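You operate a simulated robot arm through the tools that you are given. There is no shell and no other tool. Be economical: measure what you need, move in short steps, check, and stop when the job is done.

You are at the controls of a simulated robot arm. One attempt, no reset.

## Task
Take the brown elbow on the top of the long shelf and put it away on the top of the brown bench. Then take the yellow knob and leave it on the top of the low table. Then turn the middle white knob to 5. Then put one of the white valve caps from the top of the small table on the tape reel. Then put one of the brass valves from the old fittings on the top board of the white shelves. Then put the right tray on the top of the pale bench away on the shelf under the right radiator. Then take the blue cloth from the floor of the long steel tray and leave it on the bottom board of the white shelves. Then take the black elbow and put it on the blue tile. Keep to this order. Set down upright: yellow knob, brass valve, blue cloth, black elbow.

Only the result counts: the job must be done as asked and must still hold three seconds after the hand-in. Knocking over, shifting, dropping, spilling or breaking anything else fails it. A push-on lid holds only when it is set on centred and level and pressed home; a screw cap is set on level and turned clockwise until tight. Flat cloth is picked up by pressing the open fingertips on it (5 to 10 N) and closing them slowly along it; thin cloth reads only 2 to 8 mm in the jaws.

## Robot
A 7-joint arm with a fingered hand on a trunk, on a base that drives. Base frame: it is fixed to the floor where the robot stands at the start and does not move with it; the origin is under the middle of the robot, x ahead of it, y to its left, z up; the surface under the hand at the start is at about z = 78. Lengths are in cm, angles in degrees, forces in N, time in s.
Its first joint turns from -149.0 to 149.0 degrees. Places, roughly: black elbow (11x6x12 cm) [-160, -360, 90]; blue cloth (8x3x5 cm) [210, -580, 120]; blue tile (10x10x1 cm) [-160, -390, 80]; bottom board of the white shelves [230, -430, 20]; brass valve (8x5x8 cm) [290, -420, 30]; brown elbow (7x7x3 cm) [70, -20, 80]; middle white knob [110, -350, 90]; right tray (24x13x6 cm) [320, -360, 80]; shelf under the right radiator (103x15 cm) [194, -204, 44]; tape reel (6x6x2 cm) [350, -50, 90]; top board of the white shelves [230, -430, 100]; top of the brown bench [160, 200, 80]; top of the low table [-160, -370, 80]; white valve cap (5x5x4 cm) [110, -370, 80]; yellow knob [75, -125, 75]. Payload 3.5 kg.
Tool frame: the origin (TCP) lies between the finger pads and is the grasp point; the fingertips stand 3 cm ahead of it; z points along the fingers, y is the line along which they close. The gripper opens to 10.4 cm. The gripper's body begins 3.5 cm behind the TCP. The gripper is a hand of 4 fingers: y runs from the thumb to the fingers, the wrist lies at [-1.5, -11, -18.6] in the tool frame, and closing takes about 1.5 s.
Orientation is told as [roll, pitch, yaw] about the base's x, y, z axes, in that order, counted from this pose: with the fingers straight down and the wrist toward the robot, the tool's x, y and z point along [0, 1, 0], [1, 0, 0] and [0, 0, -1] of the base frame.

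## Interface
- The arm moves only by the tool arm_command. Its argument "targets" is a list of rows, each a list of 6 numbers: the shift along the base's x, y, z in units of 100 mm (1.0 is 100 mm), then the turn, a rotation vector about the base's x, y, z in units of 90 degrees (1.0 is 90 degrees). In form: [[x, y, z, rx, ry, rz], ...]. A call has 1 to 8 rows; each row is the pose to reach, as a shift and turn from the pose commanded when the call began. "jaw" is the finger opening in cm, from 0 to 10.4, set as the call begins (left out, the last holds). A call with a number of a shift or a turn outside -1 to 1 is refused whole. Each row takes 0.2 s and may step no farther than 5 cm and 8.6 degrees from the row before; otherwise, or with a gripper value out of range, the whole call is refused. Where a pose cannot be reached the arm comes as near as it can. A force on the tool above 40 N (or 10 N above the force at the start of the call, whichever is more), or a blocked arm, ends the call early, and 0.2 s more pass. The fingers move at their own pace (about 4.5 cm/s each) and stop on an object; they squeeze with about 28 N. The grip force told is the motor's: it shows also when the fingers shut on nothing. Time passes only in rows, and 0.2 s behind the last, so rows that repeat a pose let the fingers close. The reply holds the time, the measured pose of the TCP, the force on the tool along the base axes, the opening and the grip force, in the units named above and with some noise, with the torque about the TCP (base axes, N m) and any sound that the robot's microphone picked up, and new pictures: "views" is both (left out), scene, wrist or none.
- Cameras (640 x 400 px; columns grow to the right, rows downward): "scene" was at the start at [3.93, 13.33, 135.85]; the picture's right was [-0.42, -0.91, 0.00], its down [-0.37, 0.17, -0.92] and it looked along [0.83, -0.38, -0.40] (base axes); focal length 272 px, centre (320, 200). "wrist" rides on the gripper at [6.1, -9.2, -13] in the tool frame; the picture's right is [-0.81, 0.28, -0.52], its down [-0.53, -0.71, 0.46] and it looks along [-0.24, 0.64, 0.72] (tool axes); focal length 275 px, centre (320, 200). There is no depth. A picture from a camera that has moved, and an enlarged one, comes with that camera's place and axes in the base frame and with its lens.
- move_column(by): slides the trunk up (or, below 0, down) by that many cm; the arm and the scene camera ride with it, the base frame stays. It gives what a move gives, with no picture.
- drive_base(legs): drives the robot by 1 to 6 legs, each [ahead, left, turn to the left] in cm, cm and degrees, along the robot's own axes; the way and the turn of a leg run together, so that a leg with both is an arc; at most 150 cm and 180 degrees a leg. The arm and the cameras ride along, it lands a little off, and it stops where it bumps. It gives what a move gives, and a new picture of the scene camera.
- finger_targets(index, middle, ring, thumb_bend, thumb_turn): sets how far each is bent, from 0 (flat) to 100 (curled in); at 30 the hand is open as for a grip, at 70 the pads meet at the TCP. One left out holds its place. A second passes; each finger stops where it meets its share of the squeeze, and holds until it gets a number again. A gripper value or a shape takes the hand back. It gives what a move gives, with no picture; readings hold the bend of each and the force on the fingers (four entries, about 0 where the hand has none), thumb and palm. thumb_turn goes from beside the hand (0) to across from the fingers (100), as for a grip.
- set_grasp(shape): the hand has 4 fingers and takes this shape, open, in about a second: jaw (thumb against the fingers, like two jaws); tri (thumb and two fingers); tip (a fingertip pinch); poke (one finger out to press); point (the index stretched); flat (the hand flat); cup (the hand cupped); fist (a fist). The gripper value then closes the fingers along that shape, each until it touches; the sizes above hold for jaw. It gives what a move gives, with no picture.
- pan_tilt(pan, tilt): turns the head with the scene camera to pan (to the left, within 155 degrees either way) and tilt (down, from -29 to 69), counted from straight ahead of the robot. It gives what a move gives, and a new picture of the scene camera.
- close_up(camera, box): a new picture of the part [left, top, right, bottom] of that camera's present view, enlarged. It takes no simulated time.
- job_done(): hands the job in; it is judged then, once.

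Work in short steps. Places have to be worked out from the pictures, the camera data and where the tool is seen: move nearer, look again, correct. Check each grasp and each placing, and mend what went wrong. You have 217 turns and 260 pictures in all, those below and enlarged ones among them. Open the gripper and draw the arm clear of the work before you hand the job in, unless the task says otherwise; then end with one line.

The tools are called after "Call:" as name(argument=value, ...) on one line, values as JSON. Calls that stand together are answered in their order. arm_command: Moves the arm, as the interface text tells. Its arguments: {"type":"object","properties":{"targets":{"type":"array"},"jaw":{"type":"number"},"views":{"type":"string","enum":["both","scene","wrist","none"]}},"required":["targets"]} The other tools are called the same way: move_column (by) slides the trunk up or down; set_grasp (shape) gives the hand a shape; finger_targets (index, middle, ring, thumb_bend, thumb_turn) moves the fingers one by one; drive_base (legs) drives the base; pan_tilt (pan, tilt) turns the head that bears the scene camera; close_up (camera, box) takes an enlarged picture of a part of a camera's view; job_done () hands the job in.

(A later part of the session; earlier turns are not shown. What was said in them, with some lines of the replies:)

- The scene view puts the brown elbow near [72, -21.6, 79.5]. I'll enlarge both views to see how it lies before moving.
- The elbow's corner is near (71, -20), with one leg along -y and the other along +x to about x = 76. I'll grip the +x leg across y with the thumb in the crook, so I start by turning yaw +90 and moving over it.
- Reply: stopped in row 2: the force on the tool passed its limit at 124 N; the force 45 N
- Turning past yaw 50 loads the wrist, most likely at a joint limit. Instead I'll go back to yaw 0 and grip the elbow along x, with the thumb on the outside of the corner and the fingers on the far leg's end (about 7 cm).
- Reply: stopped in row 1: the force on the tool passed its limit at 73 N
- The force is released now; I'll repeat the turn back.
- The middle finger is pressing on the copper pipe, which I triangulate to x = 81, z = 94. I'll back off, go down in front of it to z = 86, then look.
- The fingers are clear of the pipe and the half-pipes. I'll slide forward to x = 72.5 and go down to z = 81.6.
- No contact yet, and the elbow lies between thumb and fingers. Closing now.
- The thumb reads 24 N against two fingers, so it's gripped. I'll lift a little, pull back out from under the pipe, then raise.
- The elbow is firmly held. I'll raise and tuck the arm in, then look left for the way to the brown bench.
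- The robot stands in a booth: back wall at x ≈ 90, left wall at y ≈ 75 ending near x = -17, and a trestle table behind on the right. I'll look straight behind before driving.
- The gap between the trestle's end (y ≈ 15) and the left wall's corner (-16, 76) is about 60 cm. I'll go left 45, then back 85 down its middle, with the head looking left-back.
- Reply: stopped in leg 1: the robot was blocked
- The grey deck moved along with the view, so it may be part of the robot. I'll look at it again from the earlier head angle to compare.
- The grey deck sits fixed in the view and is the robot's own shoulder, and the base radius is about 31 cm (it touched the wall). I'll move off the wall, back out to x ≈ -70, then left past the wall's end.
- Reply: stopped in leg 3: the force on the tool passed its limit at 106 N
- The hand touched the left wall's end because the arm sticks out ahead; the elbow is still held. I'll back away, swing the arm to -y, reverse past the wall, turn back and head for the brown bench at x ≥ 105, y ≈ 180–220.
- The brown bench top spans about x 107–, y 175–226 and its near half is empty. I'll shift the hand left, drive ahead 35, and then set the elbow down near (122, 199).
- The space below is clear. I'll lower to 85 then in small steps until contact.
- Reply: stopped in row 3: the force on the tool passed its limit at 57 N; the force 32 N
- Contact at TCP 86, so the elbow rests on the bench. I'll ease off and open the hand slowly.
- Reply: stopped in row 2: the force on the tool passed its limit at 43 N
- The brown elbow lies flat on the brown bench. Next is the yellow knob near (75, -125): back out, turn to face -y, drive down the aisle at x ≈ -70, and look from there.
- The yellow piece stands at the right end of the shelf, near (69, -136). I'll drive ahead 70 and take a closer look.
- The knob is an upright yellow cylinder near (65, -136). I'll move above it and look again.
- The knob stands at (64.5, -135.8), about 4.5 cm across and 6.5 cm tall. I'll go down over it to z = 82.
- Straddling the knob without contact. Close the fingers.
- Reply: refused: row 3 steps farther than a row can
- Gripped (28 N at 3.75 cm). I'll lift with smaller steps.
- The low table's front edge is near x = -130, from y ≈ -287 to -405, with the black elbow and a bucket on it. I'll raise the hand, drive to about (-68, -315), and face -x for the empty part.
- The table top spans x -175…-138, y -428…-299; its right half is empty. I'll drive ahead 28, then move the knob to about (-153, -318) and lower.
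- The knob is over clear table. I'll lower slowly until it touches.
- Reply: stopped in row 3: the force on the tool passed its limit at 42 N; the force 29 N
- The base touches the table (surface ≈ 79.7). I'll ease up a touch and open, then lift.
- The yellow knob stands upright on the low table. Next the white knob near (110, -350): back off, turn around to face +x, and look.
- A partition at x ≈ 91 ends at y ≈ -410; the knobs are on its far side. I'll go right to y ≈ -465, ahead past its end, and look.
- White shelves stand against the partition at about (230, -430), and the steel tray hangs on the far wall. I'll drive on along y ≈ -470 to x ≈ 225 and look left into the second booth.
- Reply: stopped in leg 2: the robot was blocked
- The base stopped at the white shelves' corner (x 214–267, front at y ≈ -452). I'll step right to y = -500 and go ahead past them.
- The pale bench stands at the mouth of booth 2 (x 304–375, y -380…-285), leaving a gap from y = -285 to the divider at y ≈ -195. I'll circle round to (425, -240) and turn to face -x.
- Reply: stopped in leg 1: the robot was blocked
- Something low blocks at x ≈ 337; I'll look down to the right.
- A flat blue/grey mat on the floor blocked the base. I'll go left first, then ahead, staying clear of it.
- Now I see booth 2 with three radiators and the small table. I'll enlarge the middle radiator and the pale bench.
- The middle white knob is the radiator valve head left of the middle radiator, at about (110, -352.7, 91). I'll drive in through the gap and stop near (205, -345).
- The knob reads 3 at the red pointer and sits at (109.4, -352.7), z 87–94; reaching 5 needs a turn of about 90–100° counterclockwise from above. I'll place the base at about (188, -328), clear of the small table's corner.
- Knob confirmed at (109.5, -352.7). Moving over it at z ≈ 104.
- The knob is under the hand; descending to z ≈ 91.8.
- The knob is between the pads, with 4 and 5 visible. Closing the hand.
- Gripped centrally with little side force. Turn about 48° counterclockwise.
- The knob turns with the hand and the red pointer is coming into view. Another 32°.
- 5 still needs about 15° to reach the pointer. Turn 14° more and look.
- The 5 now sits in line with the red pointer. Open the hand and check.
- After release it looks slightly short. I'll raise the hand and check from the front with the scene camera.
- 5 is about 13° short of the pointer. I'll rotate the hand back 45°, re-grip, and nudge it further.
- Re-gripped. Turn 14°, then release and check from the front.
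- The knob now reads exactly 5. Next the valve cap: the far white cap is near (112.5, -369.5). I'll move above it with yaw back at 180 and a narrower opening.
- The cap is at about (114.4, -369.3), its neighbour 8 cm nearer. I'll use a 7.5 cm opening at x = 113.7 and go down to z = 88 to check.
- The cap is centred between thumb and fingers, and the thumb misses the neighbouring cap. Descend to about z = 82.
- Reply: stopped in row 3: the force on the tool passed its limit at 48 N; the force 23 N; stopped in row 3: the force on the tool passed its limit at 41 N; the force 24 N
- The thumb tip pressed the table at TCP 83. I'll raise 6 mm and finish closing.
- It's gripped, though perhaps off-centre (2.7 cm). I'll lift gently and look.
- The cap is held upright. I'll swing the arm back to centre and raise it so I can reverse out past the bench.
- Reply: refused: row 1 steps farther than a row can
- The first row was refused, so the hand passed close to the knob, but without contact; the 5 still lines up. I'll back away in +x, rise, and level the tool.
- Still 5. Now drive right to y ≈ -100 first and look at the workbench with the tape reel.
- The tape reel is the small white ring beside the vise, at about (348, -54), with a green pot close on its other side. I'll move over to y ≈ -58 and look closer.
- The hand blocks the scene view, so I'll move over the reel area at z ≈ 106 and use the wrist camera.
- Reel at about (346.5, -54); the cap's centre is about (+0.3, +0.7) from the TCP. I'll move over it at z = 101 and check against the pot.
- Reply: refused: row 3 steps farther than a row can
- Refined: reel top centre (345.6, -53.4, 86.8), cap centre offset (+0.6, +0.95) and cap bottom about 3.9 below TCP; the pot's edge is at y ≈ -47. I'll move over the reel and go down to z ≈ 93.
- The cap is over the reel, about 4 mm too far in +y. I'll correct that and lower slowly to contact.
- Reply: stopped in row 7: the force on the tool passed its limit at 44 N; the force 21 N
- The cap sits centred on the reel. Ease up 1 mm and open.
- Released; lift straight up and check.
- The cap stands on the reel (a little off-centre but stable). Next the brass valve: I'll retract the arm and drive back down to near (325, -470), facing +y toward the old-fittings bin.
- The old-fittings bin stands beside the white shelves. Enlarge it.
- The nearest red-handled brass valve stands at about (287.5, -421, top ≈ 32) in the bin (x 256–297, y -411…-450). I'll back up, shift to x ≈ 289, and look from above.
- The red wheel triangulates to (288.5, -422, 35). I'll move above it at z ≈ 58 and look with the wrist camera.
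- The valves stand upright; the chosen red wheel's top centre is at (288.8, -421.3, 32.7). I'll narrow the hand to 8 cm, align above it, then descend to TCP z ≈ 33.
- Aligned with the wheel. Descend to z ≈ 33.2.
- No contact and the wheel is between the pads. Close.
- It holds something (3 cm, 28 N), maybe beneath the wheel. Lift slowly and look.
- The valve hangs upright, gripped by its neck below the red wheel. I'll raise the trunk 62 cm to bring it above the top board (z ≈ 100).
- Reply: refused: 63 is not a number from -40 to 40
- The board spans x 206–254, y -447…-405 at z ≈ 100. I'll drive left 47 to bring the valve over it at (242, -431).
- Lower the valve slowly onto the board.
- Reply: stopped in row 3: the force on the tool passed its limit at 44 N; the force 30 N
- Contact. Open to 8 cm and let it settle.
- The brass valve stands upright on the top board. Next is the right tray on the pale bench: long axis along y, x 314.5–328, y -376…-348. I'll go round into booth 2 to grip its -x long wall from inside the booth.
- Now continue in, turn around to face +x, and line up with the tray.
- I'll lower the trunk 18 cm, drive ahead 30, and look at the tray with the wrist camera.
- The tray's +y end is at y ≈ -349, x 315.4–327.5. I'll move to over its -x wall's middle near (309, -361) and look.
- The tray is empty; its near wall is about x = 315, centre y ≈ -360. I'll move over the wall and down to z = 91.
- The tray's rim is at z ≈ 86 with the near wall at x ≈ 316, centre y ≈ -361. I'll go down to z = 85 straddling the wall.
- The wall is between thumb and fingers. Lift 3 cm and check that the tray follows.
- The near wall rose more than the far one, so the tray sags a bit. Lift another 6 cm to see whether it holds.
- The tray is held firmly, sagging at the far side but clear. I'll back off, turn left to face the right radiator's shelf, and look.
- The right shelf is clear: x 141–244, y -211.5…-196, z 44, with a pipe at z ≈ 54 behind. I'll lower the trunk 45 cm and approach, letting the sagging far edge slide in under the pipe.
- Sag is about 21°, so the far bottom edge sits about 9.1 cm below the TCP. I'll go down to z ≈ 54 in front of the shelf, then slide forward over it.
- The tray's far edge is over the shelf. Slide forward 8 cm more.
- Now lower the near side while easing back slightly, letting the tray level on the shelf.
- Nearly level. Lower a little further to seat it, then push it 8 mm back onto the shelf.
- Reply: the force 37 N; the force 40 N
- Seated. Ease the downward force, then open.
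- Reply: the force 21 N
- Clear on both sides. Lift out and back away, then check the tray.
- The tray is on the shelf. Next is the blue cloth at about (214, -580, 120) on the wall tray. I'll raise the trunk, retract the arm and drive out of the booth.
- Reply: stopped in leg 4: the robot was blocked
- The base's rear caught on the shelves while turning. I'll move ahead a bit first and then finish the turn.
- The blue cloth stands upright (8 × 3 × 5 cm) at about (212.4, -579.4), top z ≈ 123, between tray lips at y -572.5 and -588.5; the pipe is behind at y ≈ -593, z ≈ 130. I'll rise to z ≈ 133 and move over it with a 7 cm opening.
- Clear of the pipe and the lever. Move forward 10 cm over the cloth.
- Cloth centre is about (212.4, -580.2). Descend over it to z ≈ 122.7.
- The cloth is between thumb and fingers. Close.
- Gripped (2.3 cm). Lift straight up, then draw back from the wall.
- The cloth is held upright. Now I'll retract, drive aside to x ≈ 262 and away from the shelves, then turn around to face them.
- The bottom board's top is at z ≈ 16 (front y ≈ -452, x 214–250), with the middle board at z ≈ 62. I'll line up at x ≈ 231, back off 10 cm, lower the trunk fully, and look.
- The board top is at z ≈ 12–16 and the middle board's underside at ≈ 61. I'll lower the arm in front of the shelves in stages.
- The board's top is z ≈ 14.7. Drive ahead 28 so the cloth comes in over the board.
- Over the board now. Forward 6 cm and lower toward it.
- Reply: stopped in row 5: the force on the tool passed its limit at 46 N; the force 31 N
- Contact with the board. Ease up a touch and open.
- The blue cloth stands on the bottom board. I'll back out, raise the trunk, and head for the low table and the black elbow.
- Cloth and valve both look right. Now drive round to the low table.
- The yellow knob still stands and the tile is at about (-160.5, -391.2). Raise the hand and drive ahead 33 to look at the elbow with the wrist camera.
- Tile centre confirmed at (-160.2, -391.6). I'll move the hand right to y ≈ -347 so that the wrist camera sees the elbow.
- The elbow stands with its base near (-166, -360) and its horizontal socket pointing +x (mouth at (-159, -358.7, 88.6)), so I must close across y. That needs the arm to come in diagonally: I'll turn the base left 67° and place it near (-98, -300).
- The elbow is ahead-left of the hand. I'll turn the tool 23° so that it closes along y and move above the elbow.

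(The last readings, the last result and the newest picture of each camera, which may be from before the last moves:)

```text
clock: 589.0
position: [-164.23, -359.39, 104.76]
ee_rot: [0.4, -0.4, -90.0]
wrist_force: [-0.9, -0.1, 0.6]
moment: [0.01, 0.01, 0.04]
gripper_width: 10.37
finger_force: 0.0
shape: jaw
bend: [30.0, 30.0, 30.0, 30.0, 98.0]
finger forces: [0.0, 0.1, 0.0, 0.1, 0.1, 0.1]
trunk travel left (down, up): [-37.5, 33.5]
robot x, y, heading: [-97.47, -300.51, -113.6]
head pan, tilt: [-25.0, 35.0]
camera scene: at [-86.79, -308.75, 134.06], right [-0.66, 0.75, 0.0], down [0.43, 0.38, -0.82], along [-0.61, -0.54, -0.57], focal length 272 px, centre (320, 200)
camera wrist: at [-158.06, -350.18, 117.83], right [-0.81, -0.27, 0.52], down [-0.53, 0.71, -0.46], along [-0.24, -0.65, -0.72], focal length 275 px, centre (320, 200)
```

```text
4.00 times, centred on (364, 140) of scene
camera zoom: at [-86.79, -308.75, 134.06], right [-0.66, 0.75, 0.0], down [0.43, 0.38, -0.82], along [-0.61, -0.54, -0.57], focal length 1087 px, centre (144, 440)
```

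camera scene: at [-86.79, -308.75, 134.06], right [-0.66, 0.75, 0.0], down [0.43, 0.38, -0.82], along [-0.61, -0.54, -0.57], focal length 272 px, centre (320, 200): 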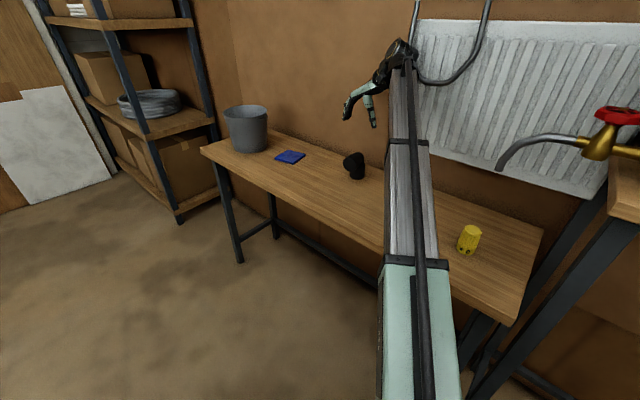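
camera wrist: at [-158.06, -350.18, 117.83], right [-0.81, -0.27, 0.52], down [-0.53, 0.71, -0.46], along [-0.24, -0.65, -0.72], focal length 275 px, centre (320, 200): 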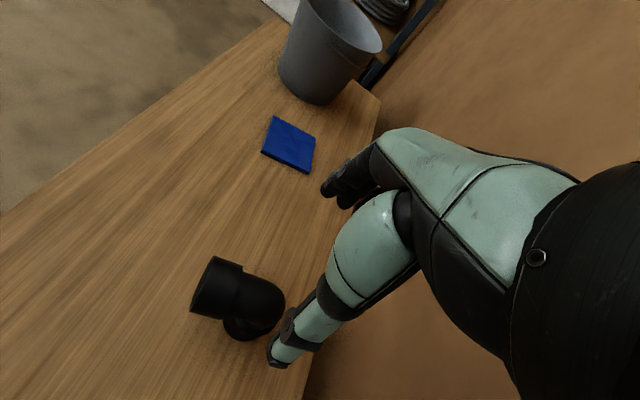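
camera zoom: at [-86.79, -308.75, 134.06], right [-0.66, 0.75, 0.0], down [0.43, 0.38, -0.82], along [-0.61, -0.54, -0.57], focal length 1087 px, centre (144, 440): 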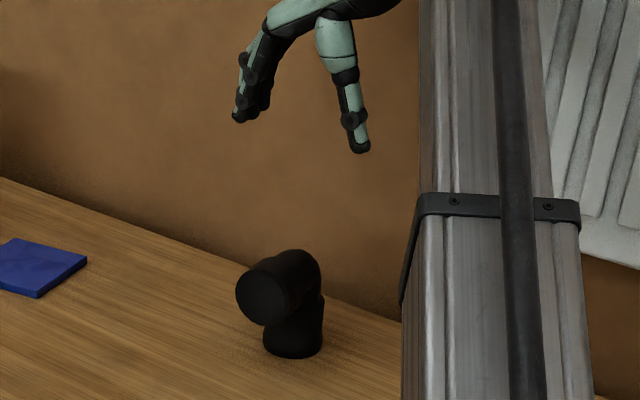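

The elbow's upper leg is centred at (-164, -359.5) right under the TCP. Descend to z ≈ 96, then 89.5.

Call:
arm_command(targets=[[0, -0.01, -0.4, 0, 0, 0], [0, -0.01, -0.75, 0, 0, 0], [0, -0.01, -0.95, 0, 0, 0]], views="wrist")

Call:
arm_command(targets=[[0, 0, -0.3, 0, 0, 0], [0, 0, -0.57, 0, 0, 0]], views="wrist")

Call:
close_up(camera="scene", box=[300, 90, 428, 190])

```text
clock: 589.8
position: [-164.22, -359.64, 95.2]
ee_rot: [0.3, -0.3, -90.0]
wrist_force: [-0.5, -0.7, 0.3]
moment: [0.01, -0.01, -0.01]
gripper_width: 10.39
finger_force: 0.2
shape: jaw
bend: [30.0, 30.0, 30.0, 30.0, 98.0]
finger forces: [0.0, 0.0, 0.0, 0.0, 0.0, 0.0]
trunk travel left (down, up): [-37.5, 33.5]
robot x, y, heading: [-97.24, -300.44, -113.7]
head pan, tilt: [-25.0, 35.0]
camera wrist: at [-158.02, -350.3, 108.28], right [-0.81, -0.27, 0.52], down [-0.53, 0.71, -0.46], along [-0.24, -0.65, -0.72], focal length 275 px, centre (320, 200)
```

wrist: 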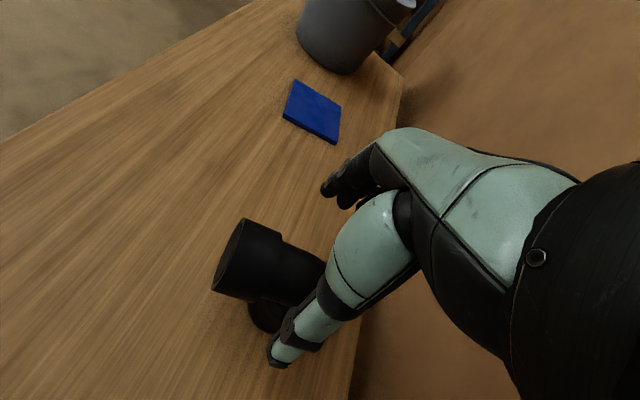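

```text
clock: 590.4
position: [-164.26, -359.52, 89.42]
ee_rot: [0.3, -0.4, -90.0]
wrist_force: [0.8, -0.2, 0.0]
moment: [-0.02, 0.01, 0.01]
gripper_width: 10.38
finger_force: 0.2
shape: jaw
bend: [30.0, 30.0, 30.0, 30.0, 98.0]
finger forces: [0.0, 0.0, 0.0, 0.0, 0.0, 0.1]
trunk travel left (down, up): [-37.5, 33.5]
robot x, y, heading: [-97.43, -300.47, -113.5]
head pan, tilt: [-25.0, 35.0]
camera wrist: at [-158.02, -350.3, 102.51], right [-0.81, -0.27, 0.51], down [-0.53, 0.71, -0.46], along [-0.24, -0.65, -0.72], focal length 275 px, centre (320, 200)
```

wrist: 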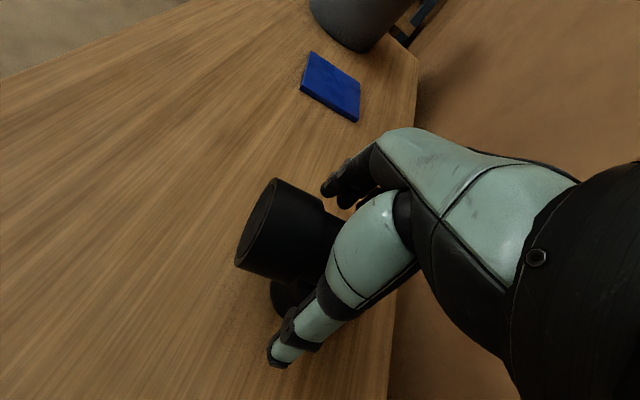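

```text
4.00 times, centred on (364, 140) of scene
camera zoom: at [-86.79, -308.75, 134.07], right [-0.66, 0.75, 0.0], down [0.43, 0.38, -0.82], along [-0.61, -0.54, -0.57], focal length 1087 px, centre (144, 440)
```

zoom: 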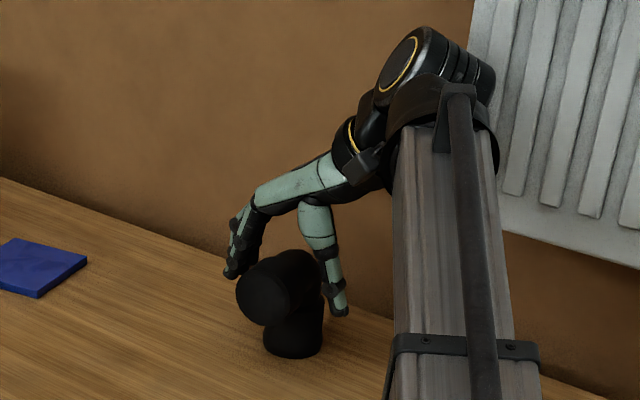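

Straddling the upper leg. Lower 6 mm and close.

Call:
arm_command(targets=[[0, 0, -0.06, 0, 0, 0], [0, 0, -0.06, 0, 0, 0]], views="none")

Call:
arm_command(targets=[[0, 0, 0, 0, 0, 0], [0, 0, 0, 0, 0, 0], [0, 0, 0, 0, 0, 0], [0, 0, 0, 0, 0, 0], [0, 0, 0, 0, 0, 0], [0, 0, 0, 0, 0, 0]], jaw=0, views="wrist")

```text
clock: 591.0
position: [-164.32, -359.5, 88.86]
ee_rot: [0.2, -0.3, -90.0]
wrist_force: [0.3, 0.5, 0.7]
moment: [-0.01, -0.01, 0.02]
gripper_width: 10.4
finger_force: 0.1
shape: jaw
bend: [30.0, 30.0, 30.0, 30.0, 98.0]
finger forces: [0.0, 0.1, 0.0, 0.0, 0.0, 0.0]
trunk travel left (down, up): [-37.5, 33.5]
robot x, y, heading: [-97.49, -301.17, -113.9]
head pan, tilt: [-25.0, 35.0]
```

```text
clock: 592.4
position: [-164.16, -359.59, 88.98]
ee_rot: [0.3, -0.3, -90.0]
wrist_force: [1.1, -0.2, -1.1]
moment: [0.02, 0.0, 0.01]
gripper_width: 3.25
finger_force: 28.2
shape: jaw
bend: [74.0, 54.0, 50.0, 76.0, 100.0]
finger forces: [13.9, 6.0, 3.5, 0.0, 21.5, 0.1]
trunk travel left (down, up): [-37.5, 33.5]
robot x, y, heading: [-97.22, -300.35, -113.3]
head pan, tilt: [-25.0, 35.0]
camera wrist: at [-158.03, -350.3, 101.95], right [-0.81, -0.27, 0.51], down [-0.53, 0.71, -0.46], along [-0.24, -0.65, -0.72], focal length 275 px, centre (320, 200)
```

wrist: 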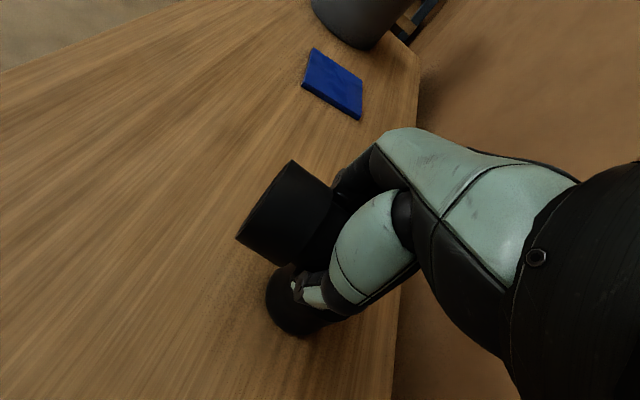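

The elbow shifted a little as the hand closed; check from the scene camera.

Call:
close_up(camera="scene", box=[310, 110, 406, 185])

Call:
close_up(camera="wrist", box=[220, 140, 380, 350])

```text
5.33 times, centred on (358, 148) of scene
camera zoom: at [-86.79, -308.76, 134.06], right [-0.66, 0.75, 0.0], down [0.43, 0.38, -0.82], along [-0.61, -0.54, -0.57], focal length 1450 px, centre (117, 480)
```

zoom: 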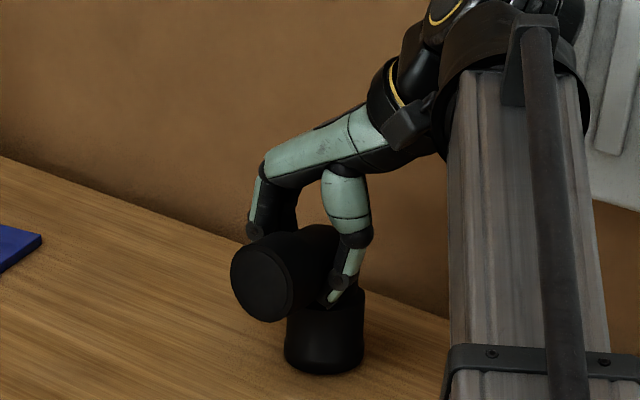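

```text
1.90 times, centred on (300, 245) of wrist
camera zoom: at [-158.03, -350.3, 101.95], right [-0.81, -0.27, 0.51], down [-0.53, 0.71, -0.46], along [-0.24, -0.65, -0.72], focal length 524 px, centre (358, 114)
```

zoom: 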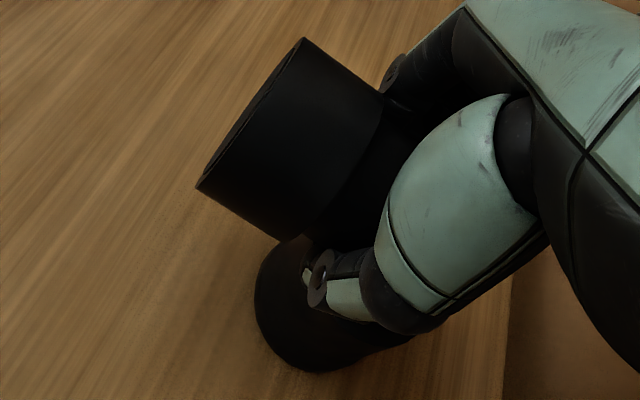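

It's still standing on its base, just turned a bit, and is gripped at the bend. Lift 5 cm and inspect.

Call:
arm_command(targets=[[0, 0, 0.15, 0, 0, 0], [0, 0, 0.3, 0, 0, 0], [0, 0, 0.5, 0, 0, 0], [0, 0, 0.5, 0, 0, 0]], views="none")

Call:
close_up(camera="scene", box=[310, 100, 406, 175])

Call:
close_up(camera="wrist", box=[220, 140, 380, 350])

```text
clock: 593.4
position: [-164.18, -359.55, 93.98]
ee_rot: [0.3, -0.3, -89.9]
wrist_force: [0.2, 0.1, -0.8]
moment: [0.08, 0.03, -0.01]
gripper_width: 3.26
finger_force: 27.4
shape: jaw
bend: [74.0, 54.0, 50.0, 76.0, 100.0]
finger forces: [13.9, 6.2, 3.7, 0.1, 21.4, 0.1]
trunk travel left (down, up): [-37.5, 33.5]
robot x, y, heading: [-97.63, -300.35, -113.5]
head pan, tilt: [-25.0, 35.0]
```

```text
5.33 times, centred on (358, 138) of scene
camera zoom: at [-86.78, -308.75, 134.06], right [-0.66, 0.75, 0.0], down [0.43, 0.38, -0.82], along [-0.61, -0.54, -0.57], focal length 1450 px, centre (117, 533)
```

zoom: 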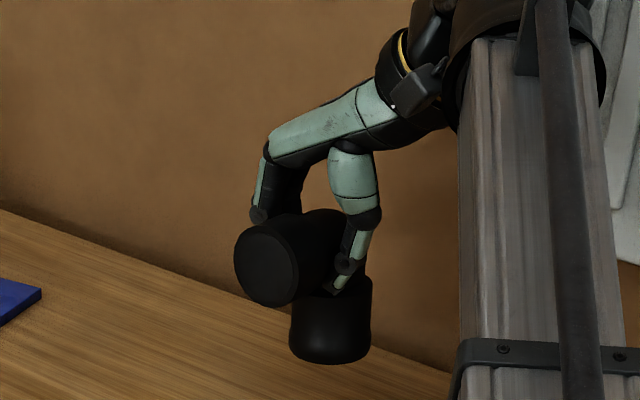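

```text
1.90 times, centred on (300, 245) of wrist
camera zoom: at [-158.01, -350.28, 107.06], right [-0.81, -0.27, 0.51], down [-0.53, 0.71, -0.46], along [-0.24, -0.65, -0.72], focal length 524 px, centre (358, 114)
```

zoom: 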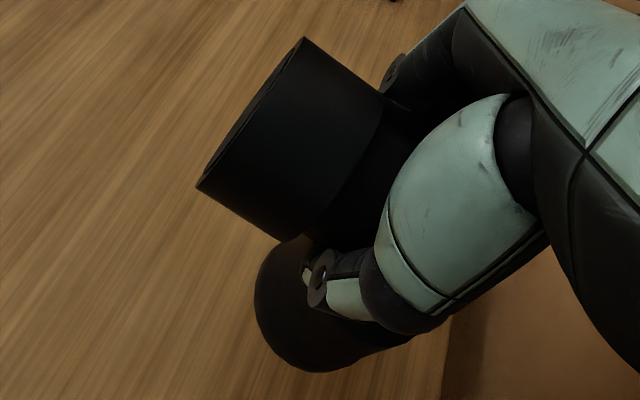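

The elbow hangs upright; its base is about (-2.8, +0.3) from the TCP. I'll raise it and shift the base so it comes over the tile.

Call:
arm_command(targets=[[0, 0, 0.4, 0, 0, 0], [0, 0, 0.8, 0, 0, 0], [0, 0, 1.0, 0, 0, 0]], views="none")

Call:
drive_base(legs=[[26.5, 18.8, 0]])

Call:
close_up(camera="wrist", box=[0, 0, 640, 400])

```text
clock: 594.2
position: [-164.19, -359.58, 103.93]
ee_rot: [0.3, -0.4, -90.1]
wrist_force: [0.8, -0.1, -0.8]
moment: [0.02, 0.0, 0.01]
gripper_width: 3.24
finger_force: 27.5
shape: jaw
bend: [74.0, 54.0, 50.0, 76.0, 100.0]
finger forces: [14.0, 6.1, 3.7, 0.0, 21.3, 0.0]
trunk travel left (down, up): [-37.5, 33.5]
robot x, y, heading: [-97.8, -300.66, -113.6]
head pan, tilt: [-25.0, 35.0]
```

```text
clock: 596.3
position: [-157.64, -391.34, 103.87]
ee_rot: [0.3, -0.3, -90.0]
wrist_force: [0.1, 0.9, -0.6]
moment: [0.04, -0.03, 0.01]
gripper_width: 3.23
finger_force: 27.9
shape: jaw
bend: [74.0, 54.0, 50.0, 76.0, 100.0]
finger forces: [14.0, 6.0, 3.7, 0.1, 21.3, 0.0]
trunk travel left (down, up): [-37.5, 33.5]
robot x, y, heading: [-90.59, -332.22, -113.4]
head pan, tilt: [-25.0, 35.0]
camera scene: at [-80.09, -340.61, 134.06], right [-0.66, 0.75, 0.0], down [0.43, 0.38, -0.82], along [-0.61, -0.54, -0.57], focal length 272 px, centre (320, 200)
```

scene: 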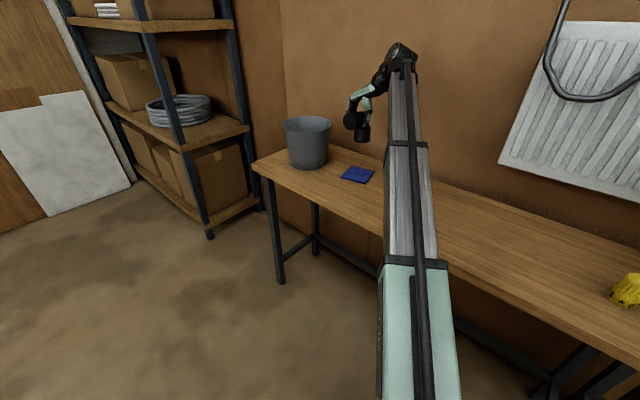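

```text
1.00 times, centred on (320, 200) of wrist (not enlarged: the box is as wide or as high as the picture)
camera zoom: at [-151.4, -382.2, 117.02], right [-0.81, -0.27, 0.51], down [-0.53, 0.71, -0.46], along [-0.24, -0.65, -0.72], focal length 275 px, centre (320, 200)
```

zoom: 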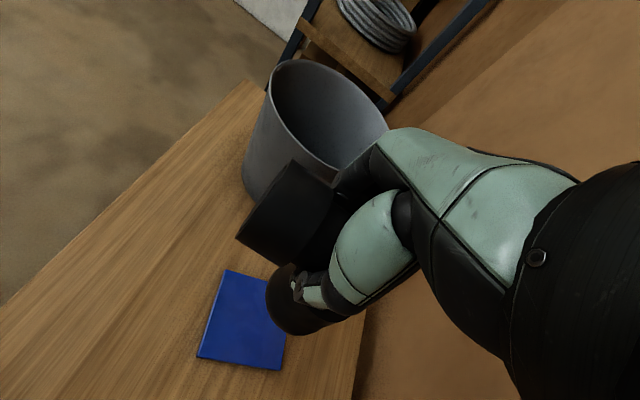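

The elbow's base lines up with the tile centre. Lower to TCP z ≈ 93 and check.

Call:
arm_command(targets=[[0, 0, -0.4, 0, 0, 0], [0, 0, -0.8, 0, 0, 0], [0, 0, -1.0, 0, 0, 0]], views="none")

Call:
close_up(camera="scene", box=[310, 110, 406, 190])

Call:
close_up(camera="wrist", box=[180, 150, 380, 370])

```text
clock: 597.1
position: [-157.49, -391.31, 93.9]
ee_rot: [0.3, -0.2, -90.1]
wrist_force: [0.6, -0.1, -1.2]
moment: [-0.02, -0.03, -0.02]
gripper_width: 3.26
finger_force: 28.1
shape: jaw
bend: [74.0, 54.0, 50.0, 76.0, 100.0]
finger forces: [13.8, 6.0, 3.7, 0.0, 21.2, 0.0]
trunk travel left (down, up): [-37.5, 33.5]
robot x, y, heading: [-90.93, -332.25, -113.2]
head pan, tilt: [-25.0, 35.0]
```

```text
5.00 times, centred on (358, 150) of scene
camera zoom: at [-80.09, -340.63, 134.07], right [-0.66, 0.75, 0.0], down [0.43, 0.38, -0.82], along [-0.61, -0.54, -0.57], focal length 1359 px, centre (130, 450)
```

zoom: 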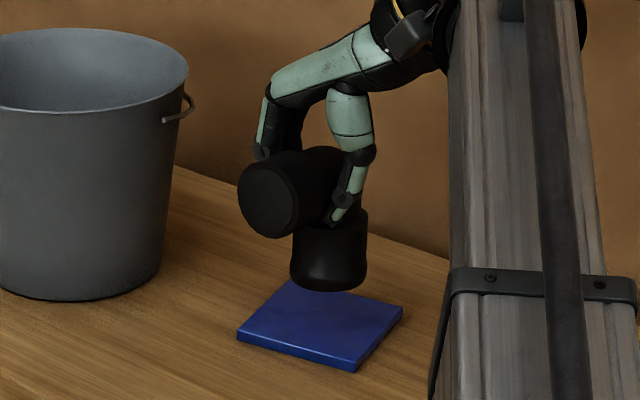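

```text
1.82 times, centred on (280, 260) of wrist
camera zoom: at [-151.3, -382.22, 107.0], right [-0.81, -0.27, 0.51], down [-0.53, 0.71, -0.46], along [-0.24, -0.65, -0.72], focal length 500 px, centre (393, 91)
```

zoom: 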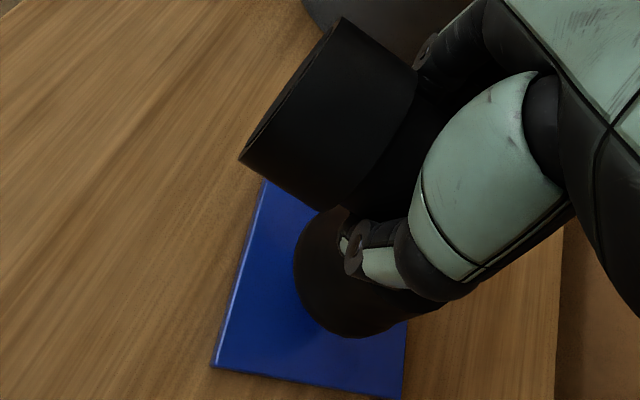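

The base is within about 1 cm of the tile centre. Shift 7 mm in +x and lower to contact.

Call:
arm_command(targets=[[0.06, -0.02, -0.2, 0, 0, 0], [0.07, -0.02, -0.3, 0, 0, 0], [0.07, -0.02, -0.34, 0, 0, 0], [0.07, -0.02, -0.38, 0, 0, 0], [0.07, -0.02, -0.42, 0, 0, 0], [0.07, -0.02, -0.46, 0, 0, 0]], views="none")

Call:
close_up(camera="scene", box=[310, 110, 406, 190])

```text
clock: 598.5
position: [-156.91, -391.66, 89.47]
ee_rot: [0.3, -0.4, -90.0]
wrist_force: [0.6, 0.4, 9.2]
moment: [-0.2, 0.12, 0.05]
gripper_width: 3.32
finger_force: 28.1
shape: jaw
bend: [74.0, 54.0, 50.0, 77.0, 100.0]
finger forces: [12.0, 5.9, 5.1, 0.0, 21.3, 0.0]
trunk travel left (down, up): [-37.5, 33.5]
robot x, y, heading: [-90.72, -332.02, -113.6]
head pan, tilt: [-25.0, 35.0]
```

```text
5.00 times, centred on (358, 150) of scene
camera zoom: at [-80.0, -340.55, 134.08], right [-0.66, 0.75, 0.0], down [0.43, 0.38, -0.82], along [-0.61, -0.54, -0.57], focal length 1359 px, centre (130, 450)
```

zoom: 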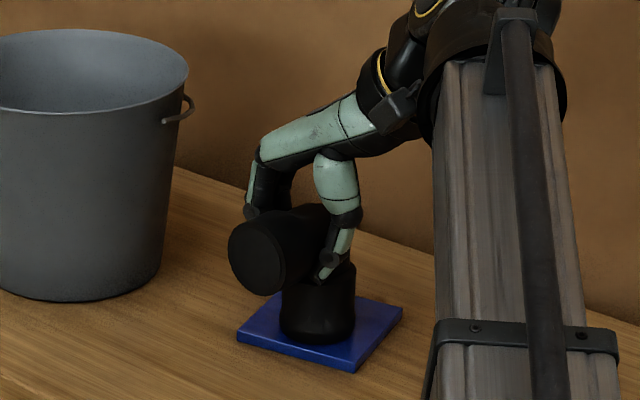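

The elbow's base sits centred on the tile. Open partway and check that it stays.

Call:
arm_command(targets=[[0, 0, 0.01, 0, 0, 0], [0, 0, 0.01, 0, 0, 0], [0, 0, 0.01, 0, 0, 0], [0, 0, 0.01, 0, 0, 0], [0, 0, 0.01, 0, 0, 0]], jaw=8, views="none")

Call:
close_up(camera="scene", box=[310, 110, 406, 190])

Call:
close_up(camera="wrist", box=[180, 150, 380, 370])

```text
clock: 599.7
position: [-156.83, -391.61, 89.37]
ee_rot: [0.4, -0.3, -90.0]
wrist_force: [0.5, -0.5, 0.3]
moment: [-0.01, 0.01, 0.01]
gripper_width: 7.97
finger_force: 0.0
shape: jaw
bend: [27.0, 35.0, 32.0, 53.0, 99.0]
finger forces: [0.0, 0.0, 0.0, 0.0, 0.0, 0.0]
trunk travel left (down, up): [-37.5, 33.5]
robot x, y, heading: [-90.37, -332.63, -113.7]
head pan, tilt: [-25.0, 35.0]
```

```text
5.00 times, centred on (358, 150) of scene
camera zoom: at [-80.08, -340.62, 134.06], right [-0.66, 0.75, 0.0], down [0.43, 0.38, -0.82], along [-0.61, -0.54, -0.57], focal length 1359 px, centre (130, 450)
```

zoom: 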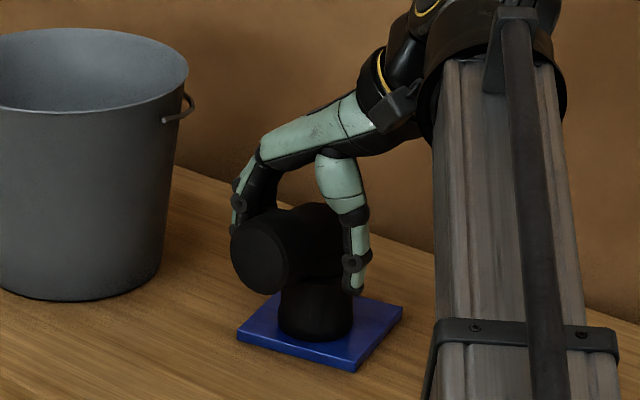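

```text
1.82 times, centred on (280, 260) of wrist
camera zoom: at [-150.69, -382.38, 102.53], right [-0.81, -0.27, 0.51], down [-0.53, 0.71, -0.46], along [-0.24, -0.65, -0.72], focal length 500 px, centre (393, 91)
```

zoom: 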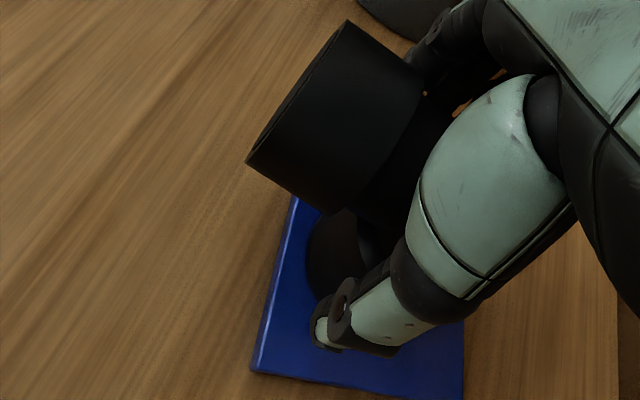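

It stands on its own with no finger contact. Open fully and lift straight up.

Call:
arm_command(targets=[[0, 0, 0, 0, 0, 0], [0, 0, 0.05, 0, 0, 0], [0, 0, 0.2, 0, 0, 0], [0, 0, 0.5, 0, 0, 0], [0, 0, 0.9, 0, 0, 0]], jaw=9.5, views="none")

Call:
close_up(camera="scene", box=[310, 110, 406, 190])

```text
clock: 600.9
position: [-156.79, -391.72, 98.38]
ee_rot: [0.3, -0.3, -90.0]
wrist_force: [-0.5, 0.2, 0.4]
moment: [0.0, 0.0, -0.01]
gripper_width: 9.48
finger_force: 0.0
shape: jaw
bend: [31.0, 32.0, 30.0, 33.0, 98.0]
finger forces: [0.0, 0.0, 0.1, 0.1, 0.0, 0.0]
trunk travel left (down, up): [-37.5, 33.5]
robot x, y, heading: [-90.85, -332.33, -113.5]
head pan, tilt: [-25.0, 35.0]
```

```text
5.00 times, centred on (358, 150) of scene
camera zoom: at [-80.08, -340.62, 134.06], right [-0.66, 0.75, 0.0], down [0.43, 0.38, -0.82], along [-0.61, -0.54, -0.57], focal length 1359 px, centre (130, 450)
```

zoom: 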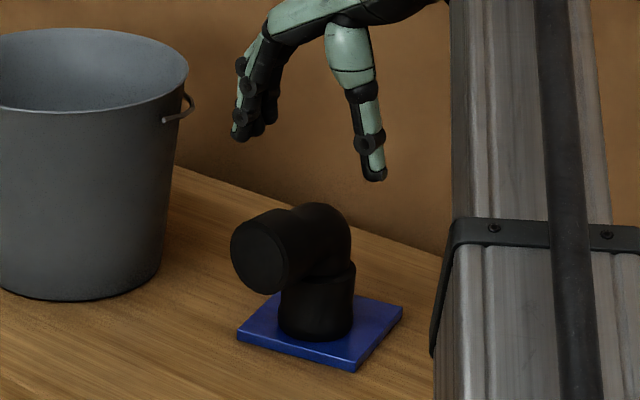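

The black elbow stands upright on the tile. Draw the arm up and back off before handing in.

Call:
arm_command(targets=[[0, 0, 0.4, 0, 0, 0], [0.3, 0.3, 0.6, 0, 0, 0], [0.6, 0.6, 0.6, 0, 0, 0], [0.9, 0.9, 0.6, 0, 0, 0]], jaw=10.4, views="none")

Call:
drive_base(legs=[[-10, 25, 0]])

```text
clock: 601.9
position: [-147.89, -382.68, 104.49]
ee_rot: [0.4, -0.2, -89.9]
wrist_force: [0.5, 0.9, -0.1]
moment: [-0.02, -0.02, -0.02]
gripper_width: 10.37
finger_force: 0.1
shape: jaw
bend: [30.0, 30.0, 30.0, 30.0, 98.0]
finger forces: [0.0, 0.1, 0.0, 0.1, 0.1, 0.1]
trunk travel left (down, up): [-37.5, 33.5]
robot x, y, heading: [-91.21, -332.19, -113.6]
head pan, tilt: [-25.0, 35.0]
```

```text
clock: 603.8
position: [-120.95, -383.35, 104.51]
ee_rot: [0.3, -0.4, -90.2]
wrist_force: [0.0, -0.4, -0.2]
moment: [0.02, 0.0, -0.02]
gripper_width: 10.4
finger_force: 0.1
shape: jaw
bend: [30.0, 30.0, 30.0, 30.0, 98.0]
finger forces: [0.0, 0.1, 0.0, 0.1, 0.0, 0.1]
trunk travel left (down, up): [-37.5, 33.5]
robot x, y, heading: [-63.9, -332.97, -114.0]
head pan, tilt: [-25.0, 35.0]
camera scene: at [-53.11, -341.46, 134.06], right [-0.66, 0.75, 0.0], down [0.43, 0.38, -0.82], along [-0.62, -0.54, -0.57], focal length 272 px, centre (320, 200)
```

scene: 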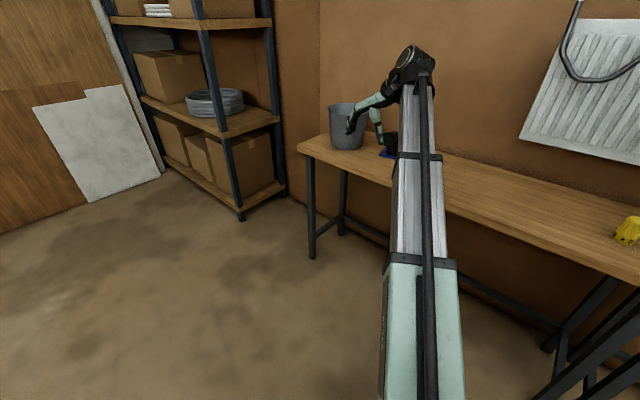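

All eight steps are done and the arm is clear, so I'm handing in.

Call:
job_done()

```text
The job is handed in.
```

I did all eight steps in order and handed the job in. In the last views the yellow knob, brass valve, blue cloth and black elbow stood upright; the valve cap sits about 1.3 cm off-centre on the tape reel, slightly overhanging its edge.
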